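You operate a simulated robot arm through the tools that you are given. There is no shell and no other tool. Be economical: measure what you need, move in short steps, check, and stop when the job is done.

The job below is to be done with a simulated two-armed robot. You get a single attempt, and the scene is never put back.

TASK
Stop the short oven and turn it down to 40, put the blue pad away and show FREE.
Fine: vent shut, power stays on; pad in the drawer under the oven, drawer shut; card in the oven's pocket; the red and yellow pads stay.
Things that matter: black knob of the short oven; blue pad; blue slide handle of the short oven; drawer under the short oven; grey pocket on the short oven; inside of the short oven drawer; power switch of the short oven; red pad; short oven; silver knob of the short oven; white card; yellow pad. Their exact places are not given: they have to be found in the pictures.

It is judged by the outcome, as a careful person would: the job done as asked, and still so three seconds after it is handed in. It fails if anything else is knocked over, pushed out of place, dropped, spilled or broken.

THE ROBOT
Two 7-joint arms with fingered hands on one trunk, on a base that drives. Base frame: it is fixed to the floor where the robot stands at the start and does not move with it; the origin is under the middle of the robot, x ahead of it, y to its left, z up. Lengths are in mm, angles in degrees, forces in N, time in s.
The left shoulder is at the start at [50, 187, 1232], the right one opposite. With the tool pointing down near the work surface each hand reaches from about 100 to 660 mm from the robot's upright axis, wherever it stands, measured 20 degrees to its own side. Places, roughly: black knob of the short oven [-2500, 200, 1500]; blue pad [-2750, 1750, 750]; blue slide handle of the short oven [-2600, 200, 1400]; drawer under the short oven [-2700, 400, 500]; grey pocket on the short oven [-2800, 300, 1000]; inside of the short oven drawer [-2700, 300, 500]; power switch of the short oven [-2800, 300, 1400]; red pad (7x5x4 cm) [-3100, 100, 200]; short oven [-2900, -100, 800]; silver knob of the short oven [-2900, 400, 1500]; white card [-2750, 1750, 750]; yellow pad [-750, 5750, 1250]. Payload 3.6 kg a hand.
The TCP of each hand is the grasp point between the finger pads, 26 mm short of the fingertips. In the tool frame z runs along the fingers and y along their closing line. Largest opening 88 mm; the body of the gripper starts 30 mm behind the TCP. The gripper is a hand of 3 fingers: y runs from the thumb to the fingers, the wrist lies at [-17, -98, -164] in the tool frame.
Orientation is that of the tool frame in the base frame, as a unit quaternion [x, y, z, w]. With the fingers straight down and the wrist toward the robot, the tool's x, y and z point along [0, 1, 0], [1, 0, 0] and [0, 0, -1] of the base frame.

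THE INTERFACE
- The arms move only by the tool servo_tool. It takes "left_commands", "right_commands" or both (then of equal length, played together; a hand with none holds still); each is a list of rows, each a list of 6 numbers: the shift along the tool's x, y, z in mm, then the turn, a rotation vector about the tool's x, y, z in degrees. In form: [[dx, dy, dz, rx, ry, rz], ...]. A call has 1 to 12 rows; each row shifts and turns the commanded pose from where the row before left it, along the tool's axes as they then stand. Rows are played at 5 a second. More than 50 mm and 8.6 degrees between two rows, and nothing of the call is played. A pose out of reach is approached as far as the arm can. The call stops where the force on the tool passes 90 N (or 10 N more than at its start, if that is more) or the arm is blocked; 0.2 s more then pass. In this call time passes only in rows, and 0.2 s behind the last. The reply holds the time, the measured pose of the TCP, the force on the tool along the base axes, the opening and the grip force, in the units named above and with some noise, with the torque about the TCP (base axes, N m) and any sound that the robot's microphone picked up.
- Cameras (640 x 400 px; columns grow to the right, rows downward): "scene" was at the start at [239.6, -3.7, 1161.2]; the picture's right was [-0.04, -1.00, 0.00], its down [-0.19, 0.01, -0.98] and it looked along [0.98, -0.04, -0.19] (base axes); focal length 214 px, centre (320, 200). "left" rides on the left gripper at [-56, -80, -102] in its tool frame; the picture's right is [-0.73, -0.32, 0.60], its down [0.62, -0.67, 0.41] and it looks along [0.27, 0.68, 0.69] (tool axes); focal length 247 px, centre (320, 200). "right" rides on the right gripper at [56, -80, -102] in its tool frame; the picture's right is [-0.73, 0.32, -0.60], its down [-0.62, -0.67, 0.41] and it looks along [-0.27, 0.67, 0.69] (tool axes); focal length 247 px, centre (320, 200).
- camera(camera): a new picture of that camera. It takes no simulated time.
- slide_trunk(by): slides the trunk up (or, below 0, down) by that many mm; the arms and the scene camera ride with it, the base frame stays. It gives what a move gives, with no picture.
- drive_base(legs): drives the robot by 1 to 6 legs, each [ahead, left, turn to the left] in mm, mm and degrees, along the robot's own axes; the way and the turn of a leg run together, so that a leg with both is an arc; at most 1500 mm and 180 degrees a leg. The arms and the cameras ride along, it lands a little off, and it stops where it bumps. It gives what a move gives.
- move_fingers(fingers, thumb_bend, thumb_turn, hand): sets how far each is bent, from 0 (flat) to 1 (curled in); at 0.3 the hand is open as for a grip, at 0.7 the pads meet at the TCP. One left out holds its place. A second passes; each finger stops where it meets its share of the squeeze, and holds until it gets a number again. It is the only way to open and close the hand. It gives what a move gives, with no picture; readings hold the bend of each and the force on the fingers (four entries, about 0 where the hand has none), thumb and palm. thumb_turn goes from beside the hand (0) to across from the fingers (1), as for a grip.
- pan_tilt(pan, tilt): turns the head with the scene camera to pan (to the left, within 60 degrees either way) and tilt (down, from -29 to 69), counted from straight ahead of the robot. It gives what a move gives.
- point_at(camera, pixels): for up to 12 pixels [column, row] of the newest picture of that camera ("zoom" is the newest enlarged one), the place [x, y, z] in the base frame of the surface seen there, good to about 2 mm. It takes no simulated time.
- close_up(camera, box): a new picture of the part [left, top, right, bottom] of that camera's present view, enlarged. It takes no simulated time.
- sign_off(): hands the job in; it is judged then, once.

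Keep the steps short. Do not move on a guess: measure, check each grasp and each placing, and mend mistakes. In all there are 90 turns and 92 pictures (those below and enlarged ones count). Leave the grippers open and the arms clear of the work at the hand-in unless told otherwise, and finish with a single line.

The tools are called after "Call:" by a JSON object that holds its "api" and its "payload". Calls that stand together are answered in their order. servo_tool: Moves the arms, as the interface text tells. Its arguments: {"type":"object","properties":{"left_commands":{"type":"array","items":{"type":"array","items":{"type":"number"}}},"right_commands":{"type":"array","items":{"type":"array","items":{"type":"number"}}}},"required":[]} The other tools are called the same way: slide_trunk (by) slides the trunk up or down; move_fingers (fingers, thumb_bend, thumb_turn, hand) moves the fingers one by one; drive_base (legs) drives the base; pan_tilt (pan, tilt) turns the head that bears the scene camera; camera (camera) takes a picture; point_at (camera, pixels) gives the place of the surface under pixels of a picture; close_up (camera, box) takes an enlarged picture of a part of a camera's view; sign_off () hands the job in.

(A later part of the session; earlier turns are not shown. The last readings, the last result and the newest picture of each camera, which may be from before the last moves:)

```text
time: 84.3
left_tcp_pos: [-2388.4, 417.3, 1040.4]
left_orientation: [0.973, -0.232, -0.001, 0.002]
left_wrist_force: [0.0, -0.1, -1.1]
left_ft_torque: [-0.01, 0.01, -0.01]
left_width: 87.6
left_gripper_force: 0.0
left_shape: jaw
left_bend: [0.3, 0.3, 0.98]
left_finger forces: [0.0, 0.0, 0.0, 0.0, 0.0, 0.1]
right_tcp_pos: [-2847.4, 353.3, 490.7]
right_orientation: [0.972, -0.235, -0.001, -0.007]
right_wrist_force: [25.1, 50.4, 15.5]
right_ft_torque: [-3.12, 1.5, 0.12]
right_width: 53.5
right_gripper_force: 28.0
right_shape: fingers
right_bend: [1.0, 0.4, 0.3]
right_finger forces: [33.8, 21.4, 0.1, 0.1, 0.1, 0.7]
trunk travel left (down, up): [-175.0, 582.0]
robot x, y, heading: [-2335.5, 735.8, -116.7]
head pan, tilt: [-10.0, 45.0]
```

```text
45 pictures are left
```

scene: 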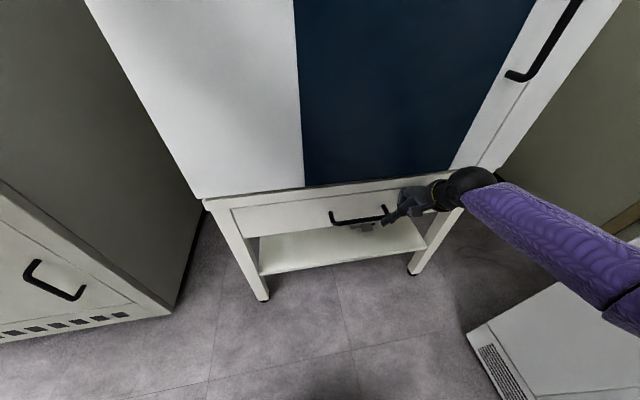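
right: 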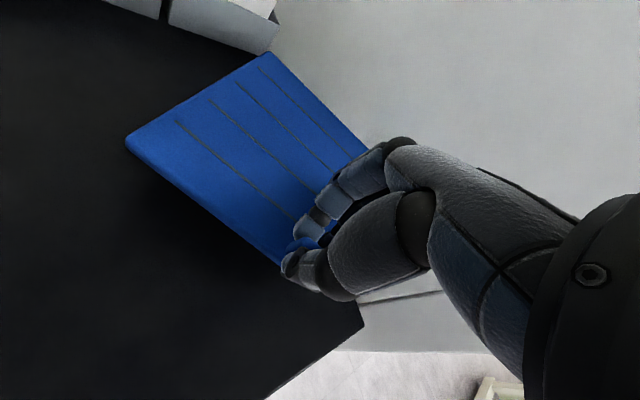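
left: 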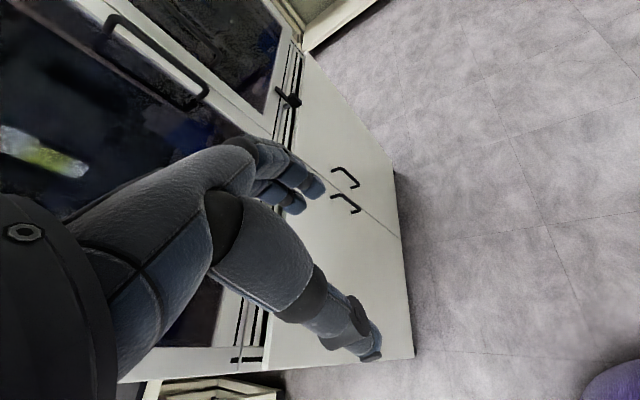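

The drawer is shut (firm 56 N stop). I retract, back off, raise the trunk, and look at the control panel.

Call:
{"api": "servo_tool", "payload": {"right_commands": [[0, -30, 0, 0, 0, 0], [0, -40, 0, 0, 0, 0]]}}

Call:
{"api": "drive_base", "payload": {"legs": [[-330, 0, 0]]}}

Call:
{"api": "slide_trunk", "payload": {"by": 400}}

Call:
{"api": "pan_tilt", "payload": {"pan": -10, "tilt": 0}}

Call:
{"api": "camera", "payload": {"camera": "scene"}}

Call:
{"api": "close_up", "payload": {"camera": "scene", "box": [200, 120, 400, 245]}}

```text
time: 84.9
left_tcp_pos: [-2390.6, 411.8, 1038.0]
left_orientation: [0.973, -0.231, 0.0, -0.001]
left_wrist_force: [-0.4, 0.3, 0.2]
left_ft_torque: [-0.04, 0.0, 0.01]
left_width: 87.4
left_gripper_force: 0.1
left_shape: jaw
left_bend: [0.3, 0.3, 0.98]
left_finger forces: [0.0, 0.0, 0.1, 0.0, 0.1, 0.0]
right_tcp_pos: [-2818.9, 407.7, 492.6]
right_orientation: [0.972, -0.234, -0.001, -0.001]
right_wrist_force: [0.6, 0.2, 0.1]
right_ft_torque: [-0.02, 0.01, -0.04]
right_width: 53.4
right_gripper_force: 0.0
right_shape: fingers
right_bend: [1.0, 0.4, 0.3]
right_finger forces: [0.1, 0.0, 0.0, 0.0, 0.0, 0.0]
trunk travel left (down, up): [-175.0, 582.0]
robot x, y, heading: [-2332.5, 730.1, -116.7]
head pan, tilt: [-10.0, 45.0]
```

```text
time: 87.1
left_tcp_pos: [-2237.4, 712.8, 1038.2]
left_orientation: [0.973, -0.232, 0.0, -0.001]
left_wrist_force: [0.2, -0.7, -0.4]
left_ft_torque: [0.0, 0.02, -0.02]
left_width: 88.0
left_gripper_force: 0.1
left_shape: jaw
left_bend: [0.3, 0.3, 0.98]
left_finger forces: [0.0, 0.1, 0.0, 0.0, 0.0, 0.0]
right_tcp_pos: [-2667.8, 709.3, 492.6]
right_orientation: [0.972, -0.235, -0.001, -0.003]
right_wrist_force: [0.0, -0.2, -0.3]
right_ft_torque: [0.01, -0.04, 0.01]
right_width: 53.3
right_gripper_force: 0.1
right_shape: fingers
right_bend: [1.0, 0.4, 0.3]
right_finger forces: [0.0, 0.0, 0.1, 0.0, 0.0, 0.0]
trunk travel left (down, up): [-175.0, 582.0]
robot x, y, heading: [-2179.5, 1027.1, -116.8]
head pan, tilt: [-10.0, 45.0]
```

```text
time: 90.9
left_tcp_pos: [-2238.7, 712.8, 1438.0]
left_orientation: [0.973, -0.231, 0.0, 0.0]
left_wrist_force: [0.1, -0.2, -0.4]
left_ft_torque: [0.0, 0.02, -0.01]
left_width: 87.7
left_gripper_force: 0.0
left_shape: jaw
left_bend: [0.3, 0.3, 0.98]
left_finger forces: [0.0, 0.0, 0.1, 0.1, 0.0, 0.0]
right_tcp_pos: [-2666.7, 707.8, 892.5]
right_orientation: [0.972, -0.236, 0.0, -0.002]
right_wrist_force: [-0.2, -0.4, -0.4]
right_ft_torque: [0.03, -0.03, 0.03]
right_width: 53.1
right_gripper_force: 0.0
right_shape: fingers
right_bend: [1.0, 0.4, 0.3]
right_finger forces: [0.0, 0.0, 0.1, 0.0, 0.0, 0.1]
trunk travel left (down, up): [-575.0, 182.0]
robot x, y, heading: [-2177.1, 1030.1, -116.9]
head pan, tilt: [-10.0, 45.0]
```

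```text
time: 92.1
left_tcp_pos: [-2239.0, 712.4, 1437.9]
left_orientation: [0.973, -0.232, 0.001, -0.001]
left_wrist_force: [-0.1, -0.4, -0.1]
left_ft_torque: [0.03, -0.01, 0.01]
left_width: 87.7
left_gripper_force: 0.0
left_shape: jaw
left_bend: [0.3, 0.3, 0.98]
left_finger forces: [0.0, 0.1, 0.0, 0.0, 0.1, 0.0]
right_tcp_pos: [-2667.0, 710.2, 893.0]
right_orientation: [0.972, -0.235, -0.001, -0.002]
right_wrist_force: [0.1, -0.3, -0.1]
right_ft_torque: [-0.03, -0.05, 0.0]
right_width: 53.2
right_gripper_force: 0.0
right_shape: fingers
right_bend: [1.0, 0.4, 0.3]
right_finger forces: [0.1, 0.0, 0.0, 0.0, 0.0, 0.0]
trunk travel left (down, up): [-575.0, 182.0]
robot x, y, heading: [-2178.9, 1035.6, -116.7]
head pan, tilt: [-10.0, 0.0]
```

```text
44 pictures are left
```

scene: 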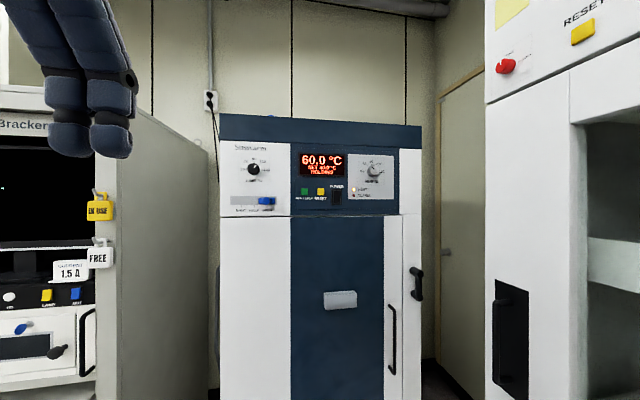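

```text
3.20 times, centred on (300, 182) of scene
```

zoom: 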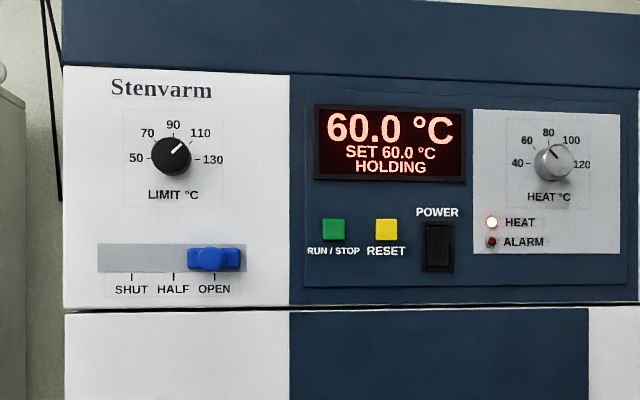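

The panel reads 60.0 °C, HOLDING, vent OPEN. I need: press RUN/STOP (green), silver HEAT knob to 40, vent slide to SHUT. I zoom on the knob and measure everything.

Call:
{"api": "point_at", "payload": {"camera": "zoom", "pixels": [[333, 229], [318, 252], [386, 229], [440, 245], [213, 258], [195, 250], [235, 262], [115, 258], [555, 162], [545, 150], [583, 185], [131, 275]]}}

Call:
{"api": "close_up", "payload": {"camera": "scene", "box": [347, 150, 403, 190]}}

Call:
{"api": "close_up", "payload": {"camera": "scene", "box": [225, 185, 305, 225]}}

```text
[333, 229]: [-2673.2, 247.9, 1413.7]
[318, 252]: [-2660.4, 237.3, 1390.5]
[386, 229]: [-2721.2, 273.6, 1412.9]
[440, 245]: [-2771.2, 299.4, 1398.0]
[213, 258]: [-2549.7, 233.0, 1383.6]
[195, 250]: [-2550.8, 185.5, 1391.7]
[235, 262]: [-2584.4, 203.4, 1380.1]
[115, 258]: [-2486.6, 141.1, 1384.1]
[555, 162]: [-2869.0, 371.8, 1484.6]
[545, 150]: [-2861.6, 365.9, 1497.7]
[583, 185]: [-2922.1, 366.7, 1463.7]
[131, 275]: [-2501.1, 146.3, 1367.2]
```

```text
10.00 times, centred on (375, 170) of scene
```

zoom: 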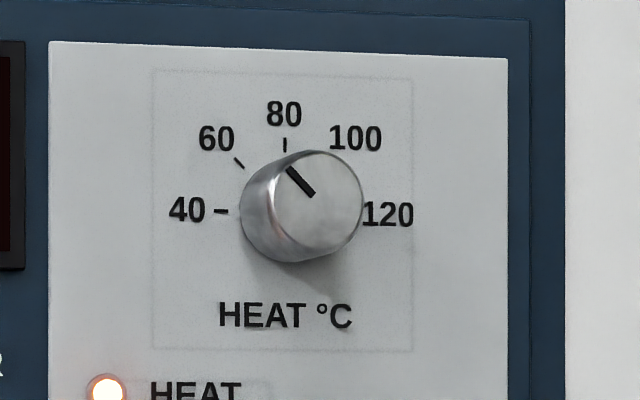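

```text
8.00 times, centred on (265, 205) of scene
```

zoom: 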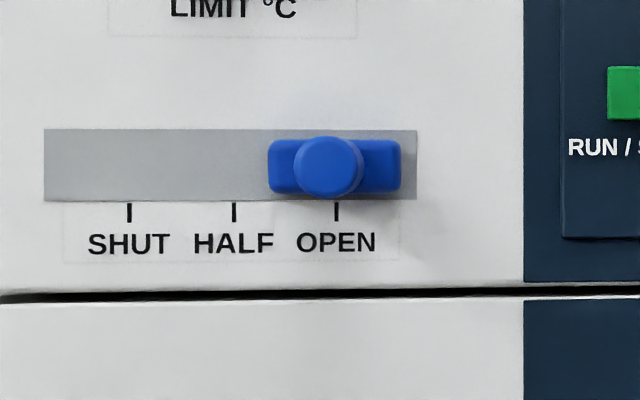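

Knob points to 60 and must turn 45° counter-clockwise; the slide must move ~92 mm left (SHUT). I will work with both hands pointing forward: left for slide/button, right for knob. Still 430 mm off the oven, I extend the left, raise the right, and pitch both forward.

Call:
{"api": "servo_tool", "payload": {"left_commands": [[0, 45, 0, 0, 0, 0], [0, 45, 0, 0, 0, 0], [0, 40, 0, 0, 0, 0], [0, 40, 0, 0, 0, 0], [0, 0, 0, -8.5, 0, 0], [0, 0, 0, -8.5, 0, 0], [0, 0, 0, -8.5, 0, 0], [0, 0, 0, -8.5, 0, 0], [0, 0, 0, -8.5, 0, 0], [0, 0, 0, -8.5, 0, 0], [0, 0, 0, -8.5, 0, 0]], "right_commands": [[0, 0, -45, 0, 0, 0], [0, 0, -45, 0, 0, 0], [0, 0, -45, 0, 0, 0], [0, 0, -45, 0, 0, 0], [0, 0, 0, -8.5, 0, 0], [0, 0, 0, -8.5, 0, 0], [0, 0, 0, -8.5, 0, 0], [0, 0, 0, -8.5, 0, 0], [0, 0, 0, -8.5, 0, 0], [0, 0, 0, -8.5, 0, 0], [0, 0, 0, -8.5, 0, 0]]}}

Call:
{"api": "servo_tool", "payload": {"left_commands": [[0, 0, 0, -8.5, 0, 0], [0, 0, 0, -8.5, 0, 0], [0, 0, 0, -8.5, 0, 0], [0, 0, 0, -5, 0, 0]], "right_commands": [[0, 0, 0, -8.5, 0, 0], [0, 0, 0, -8.5, 0, 0], [0, 0, 0, -8.5, 0, 0], [0, 0, 0, -5, 0, 0]]}}

Call:
{"api": "servo_tool", "payload": {"right_commands": [[0, 45, 0, 0, 0, 0], [0, 45, 0, 0, 0, 0], [0, 45, 0, 0, 0, 0], [0, 45, 0, 0, 0, 0], [0, 45, 0, 0, 0, 0], [0, 45, 0, 0, 0, 0], [0, 45, 0, 0, 0, 0], [0, 45, 0, 0, 0, 0], [0, 40, 0, 0, 0, 0]]}}

Call:
{"api": "camera", "payload": {"camera": "scene"}}

```text
time: 94.5
left_tcp_pos: [-2315.7, 560.8, 1438.2]
left_orientation: [0.845, -0.201, -0.115, 0.482]
left_wrist_force: [-0.5, 0.4, 0.0]
left_ft_torque: [-0.02, -0.01, 0.01]
left_width: 87.8
left_gripper_force: 0.1
left_shape: jaw
left_bend: [0.3, 0.3, 0.98]
left_finger forces: [0.0, 0.0, 0.0, 0.0, 0.0, 0.0]
right_tcp_pos: [-2667.6, 707.4, 1072.8]
right_orientation: [0.845, -0.203, -0.118, 0.481]
right_wrist_force: [-0.5, -0.4, -0.7]
right_ft_torque: [0.02, -0.03, 0.02]
right_width: 53.2
right_gripper_force: 0.0
right_shape: fingers
right_bend: [1.0, 0.4, 0.3]
right_finger forces: [0.0, 0.1, 0.0, 0.0, 0.1, 0.0]
trunk travel left (down, up): [-575.0, 182.0]
robot x, y, heading: [-2180.2, 1032.2, -116.8]
head pan, tilt: [-10.0, 0.0]
```

```text
time: 95.5
left_tcp_pos: [-2317.1, 559.7, 1439.0]
left_orientation: [0.688, -0.164, -0.165, 0.688]
left_wrist_force: [0.2, 0.8, -0.4]
left_ft_torque: [0.02, 0.02, 0.0]
left_width: 87.7
left_gripper_force: 0.1
left_shape: jaw
left_bend: [0.3, 0.3, 0.98]
left_finger forces: [0.0, 0.0, 0.0, 0.0, 0.0, 0.1]
right_tcp_pos: [-2668.4, 708.0, 1074.2]
right_orientation: [0.688, -0.166, -0.168, 0.686]
right_wrist_force: [-0.4, 0.5, 0.4]
right_ft_torque: [0.03, 0.01, 0.0]
right_width: 53.3
right_gripper_force: 0.2
right_shape: fingers
right_bend: [1.0, 0.4, 0.3]
right_finger forces: [0.1, 0.1, 0.0, 0.1, 0.0, 0.0]
trunk travel left (down, up): [-575.0, 182.0]
robot x, y, heading: [-2179.4, 1029.1, -116.8]
head pan, tilt: [-10.0, 0.0]
```

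```text
time: 97.5
left_tcp_pos: [-2315.5, 561.4, 1439.4]
left_orientation: [0.688, -0.164, -0.164, 0.688]
left_wrist_force: [-0.7, -0.2, 1.0]
left_ft_torque: [0.0, 0.0, -0.01]
left_width: 87.8
left_gripper_force: 0.0
left_shape: jaw
left_bend: [0.3, 0.3, 0.98]
left_finger forces: [0.1, 0.1, 0.0, 0.0, 0.0, 0.1]
right_tcp_pos: [-2667.5, 706.7, 1473.9]
right_orientation: [0.69, -0.165, -0.166, 0.685]
right_wrist_force: [0.6, -0.4, -0.6]
right_ft_torque: [0.03, -0.01, 0.03]
right_width: 53.4
right_gripper_force: 0.0
right_shape: fingers
right_bend: [1.0, 0.4, 0.3]
right_finger forces: [0.0, 0.0, 0.1, 0.1, 0.0, 0.1]
trunk travel left (down, up): [-575.0, 182.0]
robot x, y, heading: [-2179.4, 1034.1, -116.6]
head pan, tilt: [-10.0, 0.0]
```

```text
40 pictures are left
```

scene: 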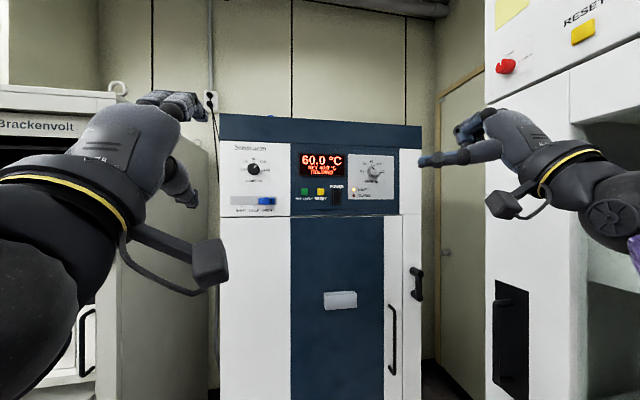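

Both hands point forward cleanly. I shape the hands (left pinched as a poker, right open for the knob), then drive 310 mm ahead and 30 mm right.

Call:
{"api": "move_fingers", "payload": {"hand": "left", "fingers": 0.7, "thumb_bend": 0.7}}

Call:
{"api": "move_fingers", "payload": {"hand": "right", "fingers": 0.35, "thumb_bend": 0.35, "thumb_turn": 1.0}}

Call:
{"api": "drive_base", "payload": {"legs": [[310, -30, 0]]}}

Call:
{"api": "pan_tilt", "payload": {"pan": 0, "tilt": 0}}

Call:
{"api": "camera", "payload": {"camera": "scene"}}

```text
time: 98.5
left_tcp_pos: [-2316.3, 560.4, 1438.4]
left_orientation: [0.689, -0.164, -0.164, 0.687]
left_wrist_force: [-0.3, 0.2, -0.3]
left_ft_torque: [0.02, -0.01, -0.02]
left_width: 2.4
left_gripper_force: 0.0
left_shape: fingers
left_bend: [0.7, 0.7, 0.98]
left_finger forces: [0.1, 0.1, 0.1, 0.0, 0.0, 0.0]
right_tcp_pos: [-2667.0, 707.9, 1473.1]
right_orientation: [0.689, -0.165, -0.167, 0.685]
right_wrist_force: [0.2, -0.6, 0.3]
right_ft_torque: [0.0, -0.01, 0.01]
right_width: 53.4
right_gripper_force: 0.0
right_shape: fingers
right_bend: [1.0, 0.4, 0.3]
right_finger forces: [0.0, 0.0, 0.1, 0.0, 0.0, 0.1]
trunk travel left (down, up): [-575.0, 182.0]
robot x, y, heading: [-2181.6, 1032.3, -116.7]
head pan, tilt: [-10.0, 0.0]
```

```text
time: 99.5
left_tcp_pos: [-2315.3, 561.0, 1437.5]
left_orientation: [0.689, -0.164, -0.163, 0.687]
left_wrist_force: [-0.8, 0.1, -0.4]
left_ft_torque: [-0.01, 0.0, -0.02]
left_width: 2.4
left_gripper_force: 0.2
left_shape: fingers
left_bend: [0.7, 0.7, 0.98]
left_finger forces: [0.1, 0.0, 0.0, 0.1, 0.0, 0.1]
right_tcp_pos: [-2667.7, 707.3, 1473.9]
right_orientation: [0.689, -0.165, -0.167, 0.686]
right_wrist_force: [-0.5, -0.6, -0.6]
right_ft_torque: [0.0, 0.0, -0.03]
right_width: 77.2
right_gripper_force: 0.0
right_shape: fingers
right_bend: [0.35, 0.35, 0.98]
right_finger forces: [0.1, 0.1, 0.1, 0.0, 0.0, 0.0]
trunk travel left (down, up): [-575.0, 182.0]
robot x, y, heading: [-2178.6, 1033.6, -116.9]
head pan, tilt: [-10.0, 0.0]
```

```text
time: 101.6
left_tcp_pos: [-2481.3, 295.7, 1438.4]
left_orientation: [0.688, -0.164, -0.163, 0.687]
left_wrist_force: [-0.4, -0.5, -0.1]
left_ft_torque: [-0.03, 0.01, -0.03]
left_width: 2.2
left_gripper_force: 0.0
left_shape: fingers
left_bend: [0.7, 0.7, 0.98]
left_finger forces: [0.0, 0.0, 0.0, 0.0, 0.1, 0.0]
right_tcp_pos: [-2833.5, 441.1, 1473.2]
right_orientation: [0.69, -0.164, -0.166, 0.685]
right_wrist_force: [0.6, 0.0, -0.3]
right_ft_torque: [-0.02, -0.03, 0.02]
right_width: 77.2
right_gripper_force: 0.1
right_shape: fingers
right_bend: [0.35, 0.35, 0.98]
right_finger forces: [0.0, 0.0, 0.1, 0.0, 0.0, 0.1]
trunk travel left (down, up): [-575.0, 182.0]
robot x, y, heading: [-2344.8, 767.2, -116.8]
head pan, tilt: [-10.0, 0.0]
```

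```text
time: 102.3
left_tcp_pos: [-2482.4, 297.0, 1438.5]
left_orientation: [0.689, -0.163, -0.163, 0.687]
left_wrist_force: [0.8, -0.3, -0.1]
left_ft_torque: [-0.02, 0.01, -0.01]
left_width: 2.4
left_gripper_force: 0.1
left_shape: fingers
left_bend: [0.7, 0.7, 0.98]
left_finger forces: [0.0, 0.1, 0.1, 0.0, 0.0, 0.0]
right_tcp_pos: [-2833.0, 440.9, 1474.0]
right_orientation: [0.689, -0.165, -0.167, 0.686]
right_wrist_force: [0.4, -0.2, -0.2]
right_ft_torque: [0.01, -0.03, 0.01]
right_width: 77.1
right_gripper_force: 0.0
right_shape: fingers
right_bend: [0.35, 0.35, 0.98]
right_finger forces: [0.0, 0.0, 0.0, 0.0, 0.1, 0.1]
trunk travel left (down, up): [-575.0, 182.0]
robot x, y, heading: [-2343.4, 766.3, -116.7]
head pan, tilt: [0.0, 0.0]
```

```text
39 pictures are left
```

scene: 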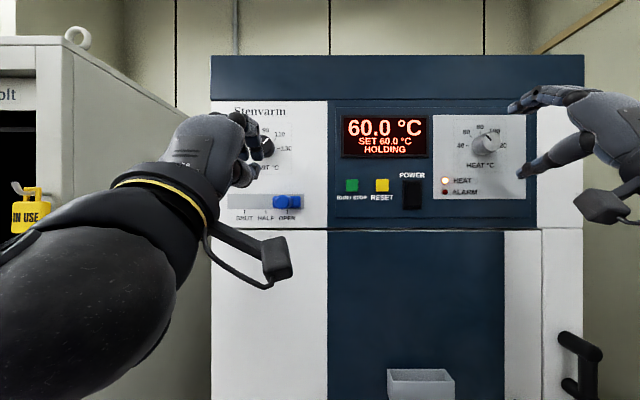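

Good close view. I measure button, slide, silver knob, and pocket.

Call:
{"api": "close_up", "payload": {"camera": "scene", "box": [440, 110, 532, 168]}}

Call:
{"api": "point_at", "payload": {"camera": "scene", "pixels": [[352, 185], [382, 185], [282, 202], [297, 202], [275, 201], [243, 210], [289, 209], [392, 370], [450, 370], [420, 371], [420, 390], [345, 205]]}}

Call:
{"api": "point_at", "payload": {"camera": "zoom", "pixels": [[315, 230], [325, 215], [300, 250], [335, 240], [285, 250], [230, 280], [322, 165], [310, 285], [365, 230]]}}

```text
6.90 times, centred on (486, 139) of scene
```

zoom: 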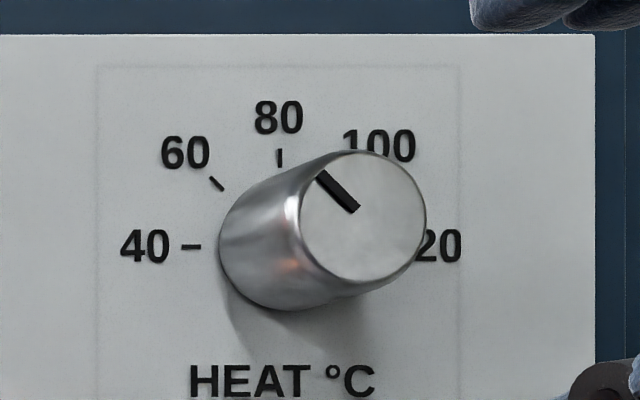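

```text
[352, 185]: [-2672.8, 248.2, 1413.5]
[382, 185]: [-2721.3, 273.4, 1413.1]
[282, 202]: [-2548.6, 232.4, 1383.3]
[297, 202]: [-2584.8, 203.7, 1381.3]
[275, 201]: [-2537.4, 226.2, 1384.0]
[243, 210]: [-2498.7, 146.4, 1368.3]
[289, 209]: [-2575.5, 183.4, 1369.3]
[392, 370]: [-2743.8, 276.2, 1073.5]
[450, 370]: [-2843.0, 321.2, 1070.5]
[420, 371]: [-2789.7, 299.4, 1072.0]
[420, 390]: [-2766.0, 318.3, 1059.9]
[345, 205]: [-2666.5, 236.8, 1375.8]
```

```text
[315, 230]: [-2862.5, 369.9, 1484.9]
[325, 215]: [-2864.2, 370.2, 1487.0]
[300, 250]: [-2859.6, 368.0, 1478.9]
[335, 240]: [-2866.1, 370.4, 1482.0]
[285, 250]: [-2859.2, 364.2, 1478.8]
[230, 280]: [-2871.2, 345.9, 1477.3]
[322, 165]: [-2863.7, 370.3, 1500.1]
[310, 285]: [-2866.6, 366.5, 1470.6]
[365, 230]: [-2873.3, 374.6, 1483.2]
```

Knob centre: p=-191, z=1486, radius 17. I move the left fingertips before the green button (stopping 14 mm short), while the right hand lines up with the knob and pre-turns +40° clockwise.

Call:
{"api": "servo_tool", "payload": {"left_commands": [[-38, -6, 0, 0, 0, 0], [-37, -6, 0, 0, 0, 0], [-37, -6, 0, 0, 0, 0], [-37, -6, 0, 0, 0, 0], [0, 0, 45, 0, 0, 0], [0, 0, 40, 0, 0, 0]], "right_commands": [[-5, 12, 0, 0, 0, 0], [0, 0, 0, 0, 0, 8], [0, 0, 0, 0, 0, 8], [0, 0, 0, 0, 0, 8], [0, 0, 0, 0, 0, 8], [0, 0, 0, 0, 0, 8]]}}

Call:
{"api": "camera", "payload": {"camera": "scene"}}

Call:
{"api": "camera", "payload": {"camera": "left"}}

```text
time: 103.7
left_tcp_pos: [-2648.6, 298.2, 1412.9]
left_orientation: [0.688, -0.164, -0.163, 0.688]
left_wrist_force: [0.4, 0.7, 0.2]
left_ft_torque: [-0.02, -0.01, 0.0]
left_width: 2.3
left_gripper_force: 0.0
left_shape: fingers
left_bend: [0.7, 0.7, 0.98]
left_finger forces: [0.0, 0.1, 0.0, 0.0, 0.0, 0.0]
right_tcp_pos: [-2861.8, 459.3, 1495.3]
right_orientation: [0.61, -0.354, -0.017, 0.708]
right_wrist_force: [0.2, -1.1, -0.6]
right_ft_torque: [0.02, 0.01, -0.04]
right_width: 77.5
right_gripper_force: 0.0
right_shape: fingers
right_bend: [0.35, 0.35, 0.98]
right_finger forces: [0.0, 0.1, 0.0, 0.0, 0.1, 0.0]
trunk travel left (down, up): [-575.0, 182.0]
robot x, y, heading: [-2346.8, 768.1, -116.9]
head pan, tilt: [0.0, 0.0]
stopped in row 6 (right hand): the arm was blocked; the commanded pose is now the measured one
```

```text
37 pictures are left
```

scene: 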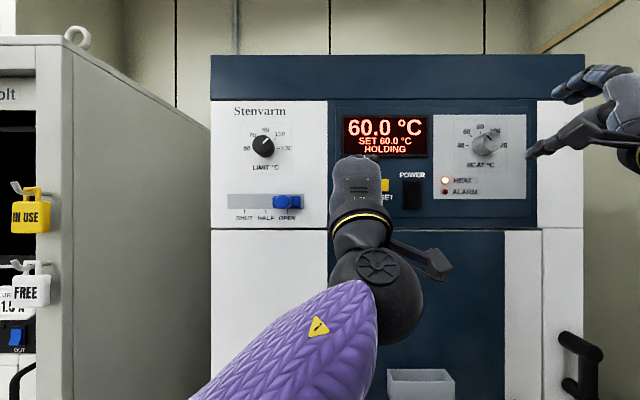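

```text
36 pictures are left
```

left: 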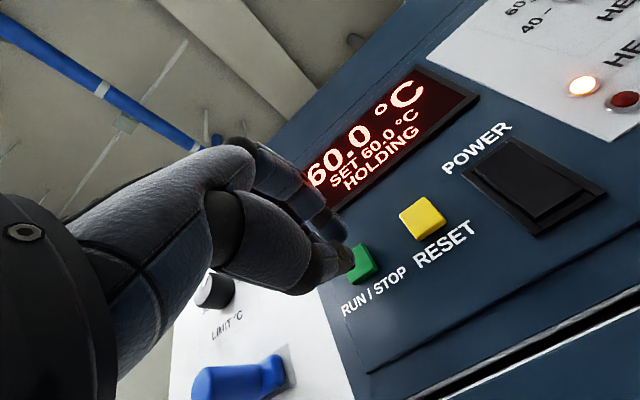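

The left fingers are exactly in line with the green button (362,265). The right arm touched something (likely the fridge side) while turning; I'll rework that. First press the button gently.

Call:
{"api": "servo_tool", "payload": {"left_commands": [[0, 0, 22, 0, 0, 0], [0, 0, 5, 0, 0, 0], [0, 0, 4, 0, 0, 0], [0, 0, 3, 0, 0, 0]], "right_commands": [[0, 0, -5, 0, 0, -8], [0, 0, -5, 0, 0, -8], [0, 0, 0, 0, 0, -8], [0, 0, 0, 0, 0, 0]]}}

Call:
{"api": "camera", "payload": {"camera": "left"}}

```text
time: 104.7
left_tcp_pos: [-2662.8, 270.6, 1414.6]
left_orientation: [0.687, -0.165, -0.164, 0.689]
left_wrist_force: [1.1, 4.5, 1.2]
left_ft_torque: [-0.02, 0.01, 0.01]
left_width: 1.7
left_gripper_force: 2.6
left_shape: fingers
left_bend: [0.71, 0.7, 0.97]
left_finger forces: [1.8, 3.1, 0.0, 0.0, 0.3, 0.0]
right_tcp_pos: [-2856.1, 469.2, 1494.0]
right_orientation: [0.671, -0.22, -0.162, 0.689]
right_wrist_force: [0.0, -0.7, 0.2]
right_ft_torque: [0.02, 0.0, 0.01]
right_width: 77.6
right_gripper_force: 0.1
right_shape: fingers
right_bend: [0.35, 0.35, 0.98]
right_finger forces: [0.0, 0.1, 0.0, 0.1, 0.0, 0.1]
trunk travel left (down, up): [-575.0, 182.0]
robot x, y, heading: [-2343.9, 770.2, -116.8]
head pan, tilt: [0.0, 0.0]
heard: click
```

```text
35 pictures are left
```

left: 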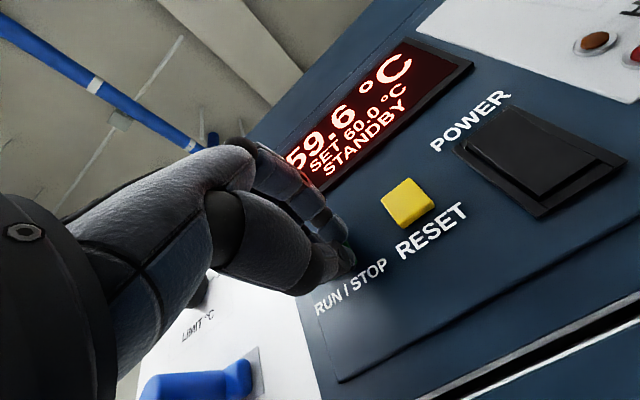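

Click heard; display shows STANDBY, heat lamp off. Now the left hand backs off, drops to the slide's height, comes in right of the blue handle and pushes it left.

Call:
{"api": "servo_tool", "payload": {"left_commands": [[0, 0, -50, 0, 0, 0], [25, -15, 0, 0, 0, 0], [32, -16, 0, 0, 0, 0], [0, 0, 33, 0, 0, 0], [15, 0, 0, 0, 0, 0], [15, 0, 0, 0, 0, 0], [15, 0, 0, 0, 0, 0], [15, 0, 0, 0, 0, 0], [10, 0, 0, 0, 0, 0]]}}

Call:
{"api": "camera", "payload": {"camera": "left"}}

Call:
{"api": "camera", "payload": {"camera": "scene"}}

```text
time: 106.7
left_tcp_pos: [-2544.0, 225.8, 1383.0]
left_orientation: [0.688, -0.163, -0.163, 0.688]
left_wrist_force: [-0.5, 1.3, -0.4]
left_ft_torque: [-0.05, 0.01, -0.02]
left_width: 2.1
left_gripper_force: 0.5
left_shape: fingers
left_bend: [0.7, 0.7, 0.97]
left_finger forces: [0.0, 1.0, 0.1, 0.0, 0.1, 0.1]
right_tcp_pos: [-2856.5, 468.2, 1493.3]
right_orientation: [0.671, -0.22, -0.161, 0.689]
right_wrist_force: [-0.2, 0.9, 0.0]
right_ft_torque: [0.03, 0.03, 0.03]
right_width: 77.2
right_gripper_force: 0.1
right_shape: fingers
right_bend: [0.35, 0.35, 0.98]
right_finger forces: [0.1, 0.0, 0.0, 0.0, 0.1, 0.0]
trunk travel left (down, up): [-575.0, 182.0]
robot x, y, heading: [-2346.3, 766.6, -116.8]
head pan, tilt: [0.0, 0.0]
```

```text
34 pictures are left
```

left: 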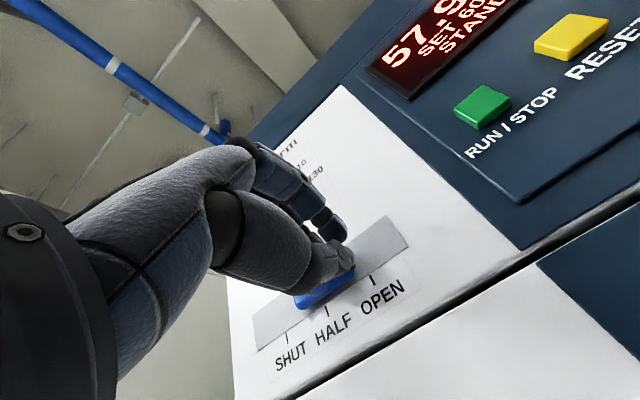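

```text
33 pictures are left
```

scene: 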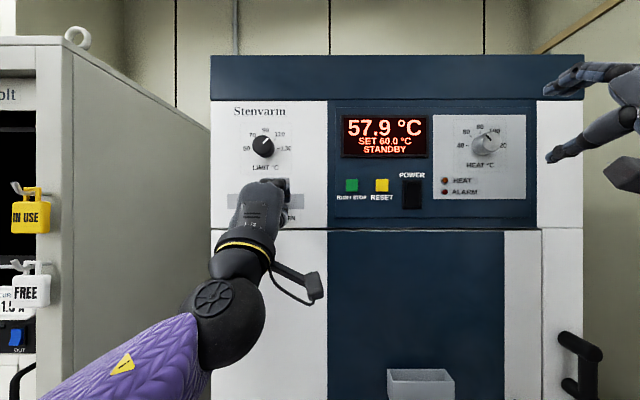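

The slide is moving (around HALF). I continue left by 35 mm.

Call:
{"api": "servo_tool", "payload": {"left_commands": [[12, 0, 0, 0, 0, 0], [12, 0, 0, 0, 0, 0], [11, 0, 0, 0, 0, 0]]}}

Call:
{"api": "camera", "payload": {"camera": "left"}}

```text
time: 107.5
left_tcp_pos: [-2510.8, 208.7, 1382.4]
left_orientation: [0.688, -0.163, -0.164, 0.688]
left_wrist_force: [-0.9, 0.7, 1.4]
left_ft_torque: [0.0, -0.04, -0.04]
left_width: 2.1
left_gripper_force: 0.7
left_shape: fingers
left_bend: [0.7, 0.7, 0.97]
left_finger forces: [0.1, 1.4, 0.1, 0.1, 0.0, 0.0]
right_tcp_pos: [-2856.0, 467.2, 1494.1]
right_orientation: [0.671, -0.22, -0.16, 0.689]
right_wrist_force: [0.1, 0.6, -0.6]
right_ft_torque: [0.02, 0.0, 0.01]
right_width: 77.3
right_gripper_force: 0.0
right_shape: fingers
right_bend: [0.35, 0.35, 0.98]
right_finger forces: [0.0, 0.0, 0.0, 0.1, 0.0, 0.1]
trunk travel left (down, up): [-575.0, 182.0]
robot x, y, heading: [-2348.0, 771.9, -116.9]
head pan, tilt: [0.0, 0.0]
```

```text
32 pictures are left
```

left: 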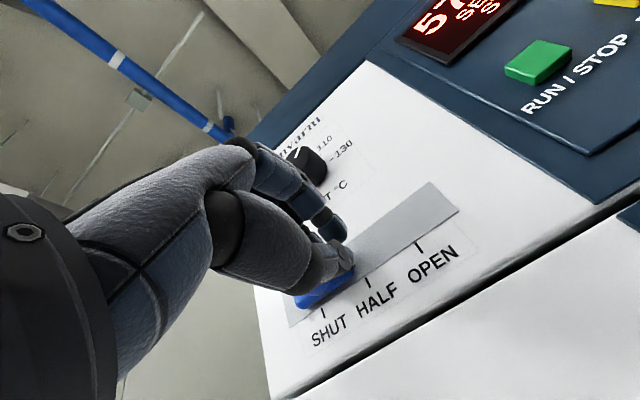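

The carrier is still some 15 mm short of the SHUT tick. I push on in 5 mm rows.

Call:
{"api": "servo_tool", "payload": {"left_commands": [[5, 0, 0, 0, 0, 0], [5, 0, 0, 0, 0, 0], [4, 0, 0, 0, 0, 0]]}}

Call:
{"api": "camera", "payload": {"camera": "left"}}

```text
time: 108.3
left_tcp_pos: [-2500.1, 203.5, 1381.9]
left_orientation: [0.688, -0.166, -0.164, 0.688]
left_wrist_force: [-2.1, 0.8, 1.0]
left_ft_torque: [-0.04, -0.02, -0.08]
left_width: 2.7
left_gripper_force: 2.2
left_shape: fingers
left_bend: [0.69, 0.7, 0.97]
left_finger forces: [0.1, 3.9, 0.1, 0.0, 0.0, 0.1]
right_tcp_pos: [-2858.0, 469.0, 1493.2]
right_orientation: [0.671, -0.221, -0.16, 0.689]
right_wrist_force: [0.5, 0.0, 0.2]
right_ft_torque: [0.0, -0.02, -0.02]
right_width: 77.5
right_gripper_force: 0.0
right_shape: fingers
right_bend: [0.35, 0.35, 0.98]
right_finger forces: [0.0, 0.0, 0.0, 0.1, 0.0, 0.0]
trunk travel left (down, up): [-575.0, 182.0]
robot x, y, heading: [-2343.1, 767.9, -116.6]
head pan, tilt: [0.0, 0.0]
```

```text
31 pictures are left
```

left: 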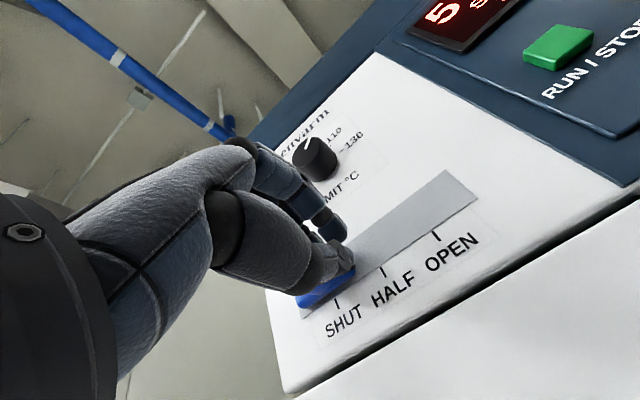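

Force rises (near end stop). A few mm more, then back off and inspect; I also bring the left hand fully clear.

Call:
{"api": "servo_tool", "payload": {"left_commands": [[4, 0, 0, 0, 0, 0], [3, 0, 0, 0, 0, 0], [-12, 0, 0, 0, 0, 0], [0, 0, -45, 0, 0, 0], [0, 0, -45, 0, 0, 0], [0, -45, 0, 0, 0, 0], [0, -45, 0, 0, 0, 0]]}}

Call:
{"api": "close_up", "payload": {"camera": "scene", "box": [208, 90, 528, 290]}}

```text
time: 109.9
left_tcp_pos: [-2461.5, 285.1, 1295.4]
left_orientation: [0.689, -0.164, -0.163, 0.687]
left_wrist_force: [0.4, 0.4, -0.6]
left_ft_torque: [0.01, -0.02, 0.01]
left_width: 2.5
left_gripper_force: 0.2
left_shape: fingers
left_bend: [0.7, 0.7, 0.97]
left_finger forces: [0.0, 0.0, 0.0, 0.1, 0.0, 0.0]
right_tcp_pos: [-2855.9, 467.8, 1494.0]
right_orientation: [0.671, -0.22, -0.161, 0.689]
right_wrist_force: [-1.3, 0.0, -0.9]
right_ft_torque: [0.01, 0.01, -0.02]
right_width: 77.1
right_gripper_force: 0.0
right_shape: fingers
right_bend: [0.35, 0.35, 0.98]
right_finger forces: [0.0, 0.1, 0.0, 0.0, 0.0, 0.0]
trunk travel left (down, up): [-575.0, 182.0]
robot x, y, heading: [-2347.3, 763.7, -116.7]
head pan, tilt: [0.0, 0.0]
```

```text
2.00 times, centred on (368, 190) of scene
```

zoom: 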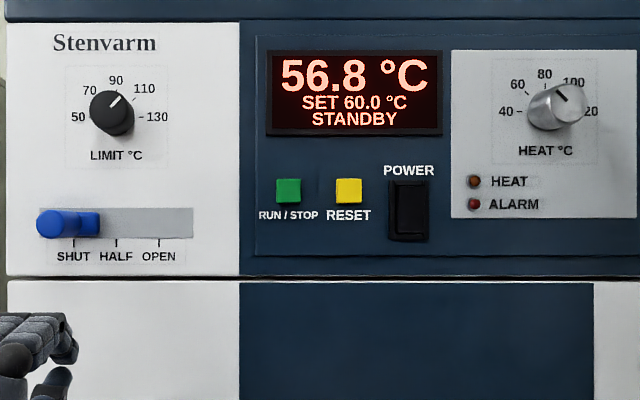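

Vent is at SHUT, STANDBY shown. Now the silver knob. I bring the left hand inward, step the base 40 mm left for elbow room, then square up the right hand and test the counter-clockwise turn in free air.

Call:
{"api": "servo_tool", "payload": {"left_commands": [[-40, 0, -40, 0, 0, 0], [-40, 0, -40, 0, 0, 0], [-20, 0, -20, 0, 0, 0]]}}

Call:
{"api": "drive_base", "payload": {"legs": [[0, 40, 0]]}}

Call:
{"api": "servo_tool", "payload": {"right_commands": [[0, -8, 0, 0, 4.5, 0], [0, 0, 0, 0, 0, -5], [0, 0, 0, 0, 0, -8], [0, 0, 0, 0, 0, -8], [0, 0, 0, 0, 0, -8], [0, 0, 0, 0, 0, -8], [0, 0, 0, 0, 0, -8], [0, 0, 0, 0, 0, -5]]}}

Call:
{"api": "camera", "payload": {"camera": "scene"}}

```text
refused: row 1 steps farther than a row can; nothing moved
```

```text
time: 110.8
left_tcp_pos: [-2425.9, 267.3, 1294.2]
left_orientation: [0.689, -0.163, -0.164, 0.687]
left_wrist_force: [-0.2, 0.3, -0.3]
left_ft_torque: [0.01, 0.0, -0.03]
left_width: 2.4
left_gripper_force: 0.2
left_shape: fingers
left_bend: [0.7, 0.7, 0.97]
left_finger forces: [0.0, 0.1, 0.0, 0.1, 0.0, 0.0]
right_tcp_pos: [-2820.0, 449.5, 1493.7]
right_orientation: [0.672, -0.219, -0.161, 0.689]
right_wrist_force: [-0.1, 0.0, -0.7]
right_ft_torque: [-0.03, 0.0, -0.02]
right_width: 77.2
right_gripper_force: 0.1
right_shape: fingers
right_bend: [0.35, 0.35, 0.98]
right_finger forces: [0.1, 0.0, 0.0, 0.1, 0.0, 0.0]
trunk travel left (down, up): [-575.0, 182.0]
robot x, y, heading: [-2308.7, 752.7, -116.7]
head pan, tilt: [0.0, 0.0]
```

```text
time: 112.5
left_tcp_pos: [-2415.0, 261.3, 1292.2]
left_orientation: [0.689, -0.16, -0.167, 0.687]
left_wrist_force: [-0.5, 0.3, -0.2]
left_ft_torque: [0.0, -0.02, -0.02]
left_width: 2.2
left_gripper_force: 0.2
left_shape: fingers
left_bend: [0.7, 0.7, 0.97]
left_finger forces: [0.0, 0.0, 0.1, 0.0, 0.1, 0.0]
right_tcp_pos: [-2805.5, 439.4, 1484.6]
right_orientation: [0.696, 0.114, -0.413, 0.576]
right_wrist_force: [0.4, -0.3, 0.0]
right_ft_torque: [0.0, -0.04, -0.01]
right_width: 77.6
right_gripper_force: 0.1
right_shape: fingers
right_bend: [0.35, 0.35, 0.98]
right_finger forces: [0.1, 0.1, 0.1, 0.1, 0.1, 0.1]
trunk travel left (down, up): [-575.0, 182.0]
robot x, y, heading: [-2307.5, 746.3, -116.8]
head pan, tilt: [0.0, 0.0]
```

```text
29 pictures are left
```

scene: 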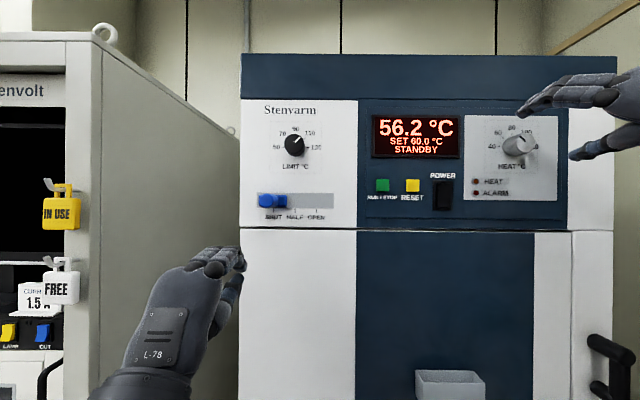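

Free turn to -45° works. I turn back to 0°, shift 31 mm right to the knob axis, and approach 50 mm; the left hand also pulls in.

Call:
{"api": "servo_tool", "payload": {"right_commands": [[0, 0, 0, 0, 0, 8], [0, 0, 0, 0, 0, 8], [0, 0, 0, 0, 0, 8], [0, 0, 0, 0, 0, 8], [0, 0, 0, 0, 0, 8], [0, 0, 0, 0, 0, 5], [-31, 1, 0, 0, 0, 0], [0, 0, 45, 0, 0, 0]], "left_commands": [[-25, 0, -30, 0, 0, 0], [-25, 0, -30, 0, 0, 0], [-25, 0, -30, 0, 0, 0], [0, 0, 0, 0, 0, 0], [0, 0, 0, 0, 0, 0], [0, 0, 0, 0, 0, 0], [0, 0, 0, 0, 0, 0], [0, 0, 0, 0, 0, 0]]}}

Call:
{"api": "camera", "payload": {"camera": "right"}}

Call:
{"api": "close_up", "payload": {"camera": "scene", "box": [456, 60, 616, 210]}}

```text
time: 114.3
left_tcp_pos: [-2453.2, 377.8, 1293.4]
left_orientation: [0.689, -0.163, -0.163, 0.687]
left_wrist_force: [0.9, -0.2, -0.2]
left_ft_torque: [-0.02, -0.01, 0.0]
left_width: 2.3
left_gripper_force: 0.1
left_shape: fingers
left_bend: [0.7, 0.7, 0.97]
left_finger forces: [0.0, 0.0, 0.0, 0.0, 0.0, 0.1]
right_tcp_pos: [-2865.0, 421.9, 1485.9]
right_orientation: [0.685, -0.163, -0.164, 0.691]
right_wrist_force: [0.2, -0.5, -0.1]
right_ft_torque: [0.0, -0.03, 0.02]
right_width: 77.4
right_gripper_force: 0.0
right_shape: fingers
right_bend: [0.35, 0.35, 0.98]
right_finger forces: [0.0, 0.1, 0.0, 0.1, 0.0, 0.0]
trunk travel left (down, up): [-575.0, 182.0]
robot x, y, heading: [-2312.0, 751.4, -116.8]
head pan, tilt: [0.0, 0.0]
```

```text
28 pictures are left
```

right: 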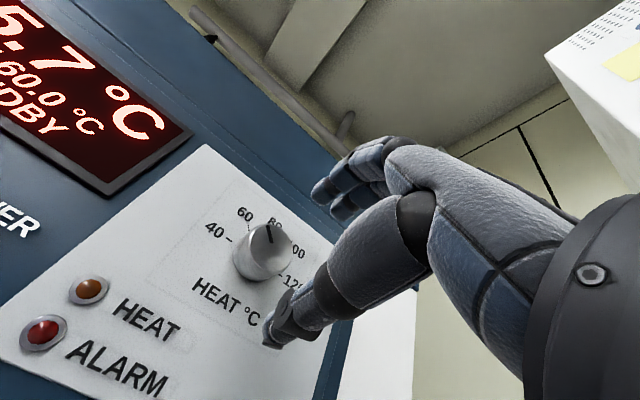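

```text
2.67 times, centred on (536, 135) of scene
```

zoom: 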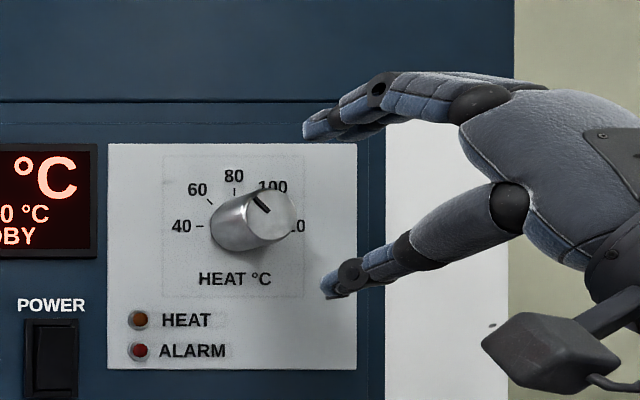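

The knob sits ~15 mm left and ~3 mm above the hand axis. I correct and move in 40 mm so the fingers surround it.

Call:
{"api": "servo_tool", "payload": {"right_commands": [[15, 4, 0, 0, 0, 0], [0, 0, 25, 0, 0, 0], [0, 0, 14, 0, 0, 0]]}}

Call:
{"api": "camera", "payload": {"camera": "right"}}

Call:
{"api": "close_up", "payload": {"camera": "scene", "box": [456, 60, 616, 210]}}

```text
time: 115.2
left_tcp_pos: [-2453.0, 379.4, 1294.5]
left_orientation: [0.688, -0.164, -0.163, 0.688]
left_wrist_force: [0.3, -0.5, -0.1]
left_ft_torque: [0.01, 0.02, 0.02]
left_width: 2.4
left_gripper_force: 0.0
left_shape: fingers
left_bend: [0.7, 0.7, 0.97]
left_finger forces: [0.0, 0.0, 0.0, 0.0, 0.0, 0.0]
right_tcp_pos: [-2871.6, 383.7, 1491.6]
right_orientation: [0.685, -0.163, -0.165, 0.69]
right_wrist_force: [-0.4, -0.5, 0.7]
right_ft_torque: [0.02, 0.0, -0.04]
right_width: 77.3
right_gripper_force: 0.1
right_shape: fingers
right_bend: [0.35, 0.35, 0.98]
right_finger forces: [0.0, 0.0, 0.1, 0.0, 0.0, 0.1]
trunk travel left (down, up): [-575.0, 182.0]
robot x, y, heading: [-2313.0, 752.8, -116.6]
head pan, tilt: [0.0, 0.0]
```

```text
26 pictures are left
```

right: 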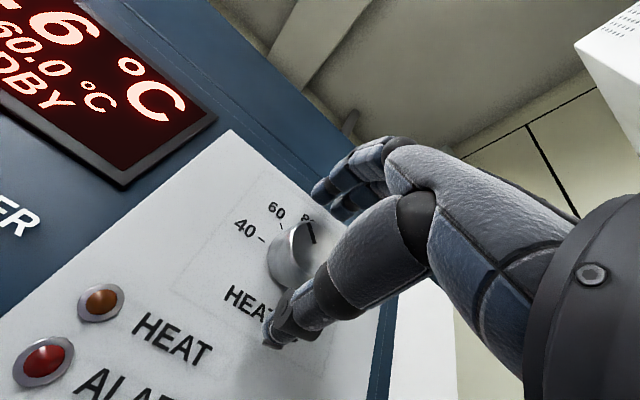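

```text
2.67 times, centred on (536, 135) of scene
```

zoom: 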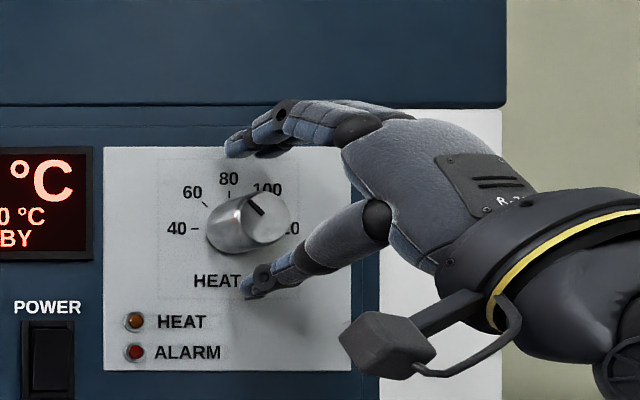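

Well centred. I move 4 mm more in, and close on the knob.

Call:
{"api": "servo_tool", "payload": {"right_commands": [[2, -3, 4, 0, 0, 0]]}}

Call:
{"api": "move_fingers", "payload": {"hand": "right", "fingers": 0.5, "thumb_bend": 0.5}}

Call:
{"api": "move_fingers", "payload": {"hand": "right", "fingers": 0.65, "thumb_bend": 0.65}}

Call:
{"api": "close_up", "payload": {"camera": "scene", "box": [456, 60, 616, 210]}}

```text
time: 115.5
left_tcp_pos: [-2453.6, 380.4, 1294.0]
left_orientation: [0.688, -0.164, -0.163, 0.688]
left_wrist_force: [0.5, 0.5, -1.1]
left_ft_torque: [-0.04, 0.02, 0.0]
left_width: 2.3
left_gripper_force: 0.0
left_shape: fingers
left_bend: [0.7, 0.7, 0.97]
left_finger forces: [0.0, 0.0, 0.0, 0.0, 0.0, 0.1]
right_tcp_pos: [-2870.9, 377.2, 1489.0]
right_orientation: [0.685, -0.164, -0.166, 0.691]
right_wrist_force: [-0.7, -0.8, -0.2]
right_ft_torque: [0.01, 0.04, 0.0]
right_width: 77.4
right_gripper_force: 0.1
right_shape: fingers
right_bend: [0.35, 0.35, 0.98]
right_finger forces: [0.1, 0.0, 0.1, 0.0, 0.1, 0.0]
trunk travel left (down, up): [-575.0, 182.0]
robot x, y, heading: [-2308.5, 750.2, -116.7]
head pan, tilt: [0.0, 0.0]
```

```text
time: 116.5
left_tcp_pos: [-2454.5, 379.9, 1294.1]
left_orientation: [0.688, -0.164, -0.163, 0.688]
left_wrist_force: [0.0, -0.1, -0.3]
left_ft_torque: [0.0, 0.0, 0.03]
left_width: 2.3
left_gripper_force: 0.1
left_shape: fingers
left_bend: [0.7, 0.7, 0.97]
left_finger forces: [0.0, 0.0, 0.0, 0.0, 0.0, 0.1]
right_tcp_pos: [-2871.5, 378.4, 1489.1]
right_orientation: [0.685, -0.163, -0.164, 0.691]
right_wrist_force: [0.1, 0.2, 0.0]
right_ft_torque: [0.01, 0.0, -0.02]
right_width: 45.6
right_gripper_force: 0.0
right_shape: fingers
right_bend: [0.5, 0.5, 1.0]
right_finger forces: [0.0, 0.0, 0.1, 0.0, 0.1, 0.1]
trunk travel left (down, up): [-575.0, 182.0]
robot x, y, heading: [-2307.7, 749.6, -116.6]
head pan, tilt: [0.0, 0.0]
```

```text
time: 117.5
left_tcp_pos: [-2452.5, 380.6, 1294.4]
left_orientation: [0.688, -0.165, -0.165, 0.688]
left_wrist_force: [-0.2, -0.3, 0.4]
left_ft_torque: [-0.05, 0.0, -0.03]
left_width: 2.3
left_gripper_force: 0.0
left_shape: fingers
left_bend: [0.7, 0.7, 0.97]
left_finger forces: [0.0, 0.1, 0.0, 0.1, 0.0, 0.1]
right_tcp_pos: [-2870.4, 378.3, 1488.7]
right_orientation: [0.685, -0.163, -0.165, 0.691]
right_wrist_force: [0.4, -1.5, 0.6]
right_ft_torque: [-0.09, 0.03, 0.01]
right_width: 31.2
right_gripper_force: 9.4
right_shape: fingers
right_bend: [0.59, 0.57, 1.0]
right_finger forces: [7.1, 2.3, 0.0, 0.0, 8.5, 0.0]
trunk travel left (down, up): [-575.0, 182.0]
robot x, y, heading: [-2311.4, 749.7, -116.6]
head pan, tilt: [0.0, 0.0]
```

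```text
2.67 times, centred on (536, 135) of scene
```

zoom: 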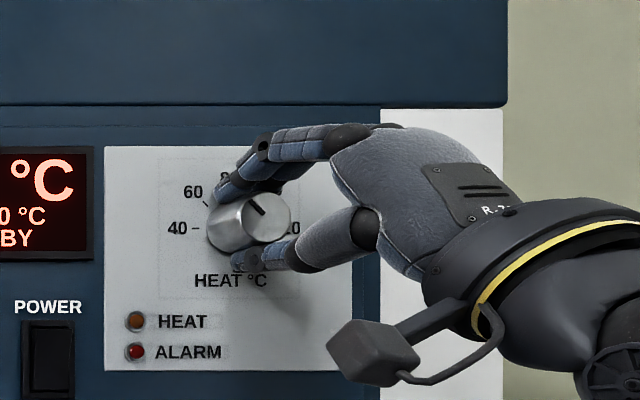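

Knob gripped (31 mm, ~9 N). I turn counter-clockwise 40° and read the display.

Call:
{"api": "servo_tool", "payload": {"right_commands": [[0, 0, 0, 0, 0, -8], [0, 0, 0, 0, 0, -8], [0, 0, 0, 0, 0, -8], [0, 0, 0, 0, 0, -8], [0, 0, 0, 0, 0, -8]]}}

Call:
{"api": "close_up", "payload": {"camera": "scene", "box": [360, 75, 600, 225]}}

```text
time: 118.8
left_tcp_pos: [-2452.5, 379.9, 1293.8]
left_orientation: [0.688, -0.164, -0.164, 0.688]
left_wrist_force: [0.4, -0.5, 1.0]
left_ft_torque: [0.01, 0.0, -0.01]
left_width: 2.2
left_gripper_force: 0.1
left_shape: fingers
left_bend: [0.7, 0.7, 0.97]
left_finger forces: [0.0, 0.0, 0.0, 0.1, 0.1, 0.0]
right_tcp_pos: [-2871.7, 376.9, 1489.4]
right_orientation: [0.699, 0.083, -0.391, 0.593]
right_wrist_force: [5.1, -0.1, 1.2]
right_ft_torque: [-0.03, 0.04, 0.1]
right_width: 30.9
right_gripper_force: 10.1
right_shape: fingers
right_bend: [0.59, 0.58, 1.0]
right_finger forces: [8.9, 2.2, 0.1, 0.0, 7.6, 0.0]
trunk travel left (down, up): [-575.0, 182.0]
robot x, y, heading: [-2308.6, 752.6, -116.8]
head pan, tilt: [0.0, 0.0]
```

```text
2.67 times, centred on (480, 150) of scene
```

zoom: 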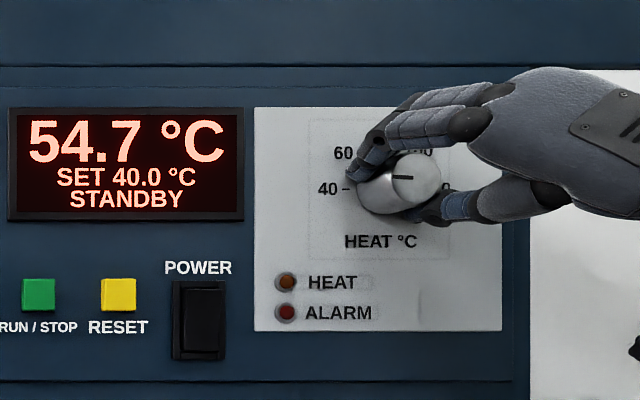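

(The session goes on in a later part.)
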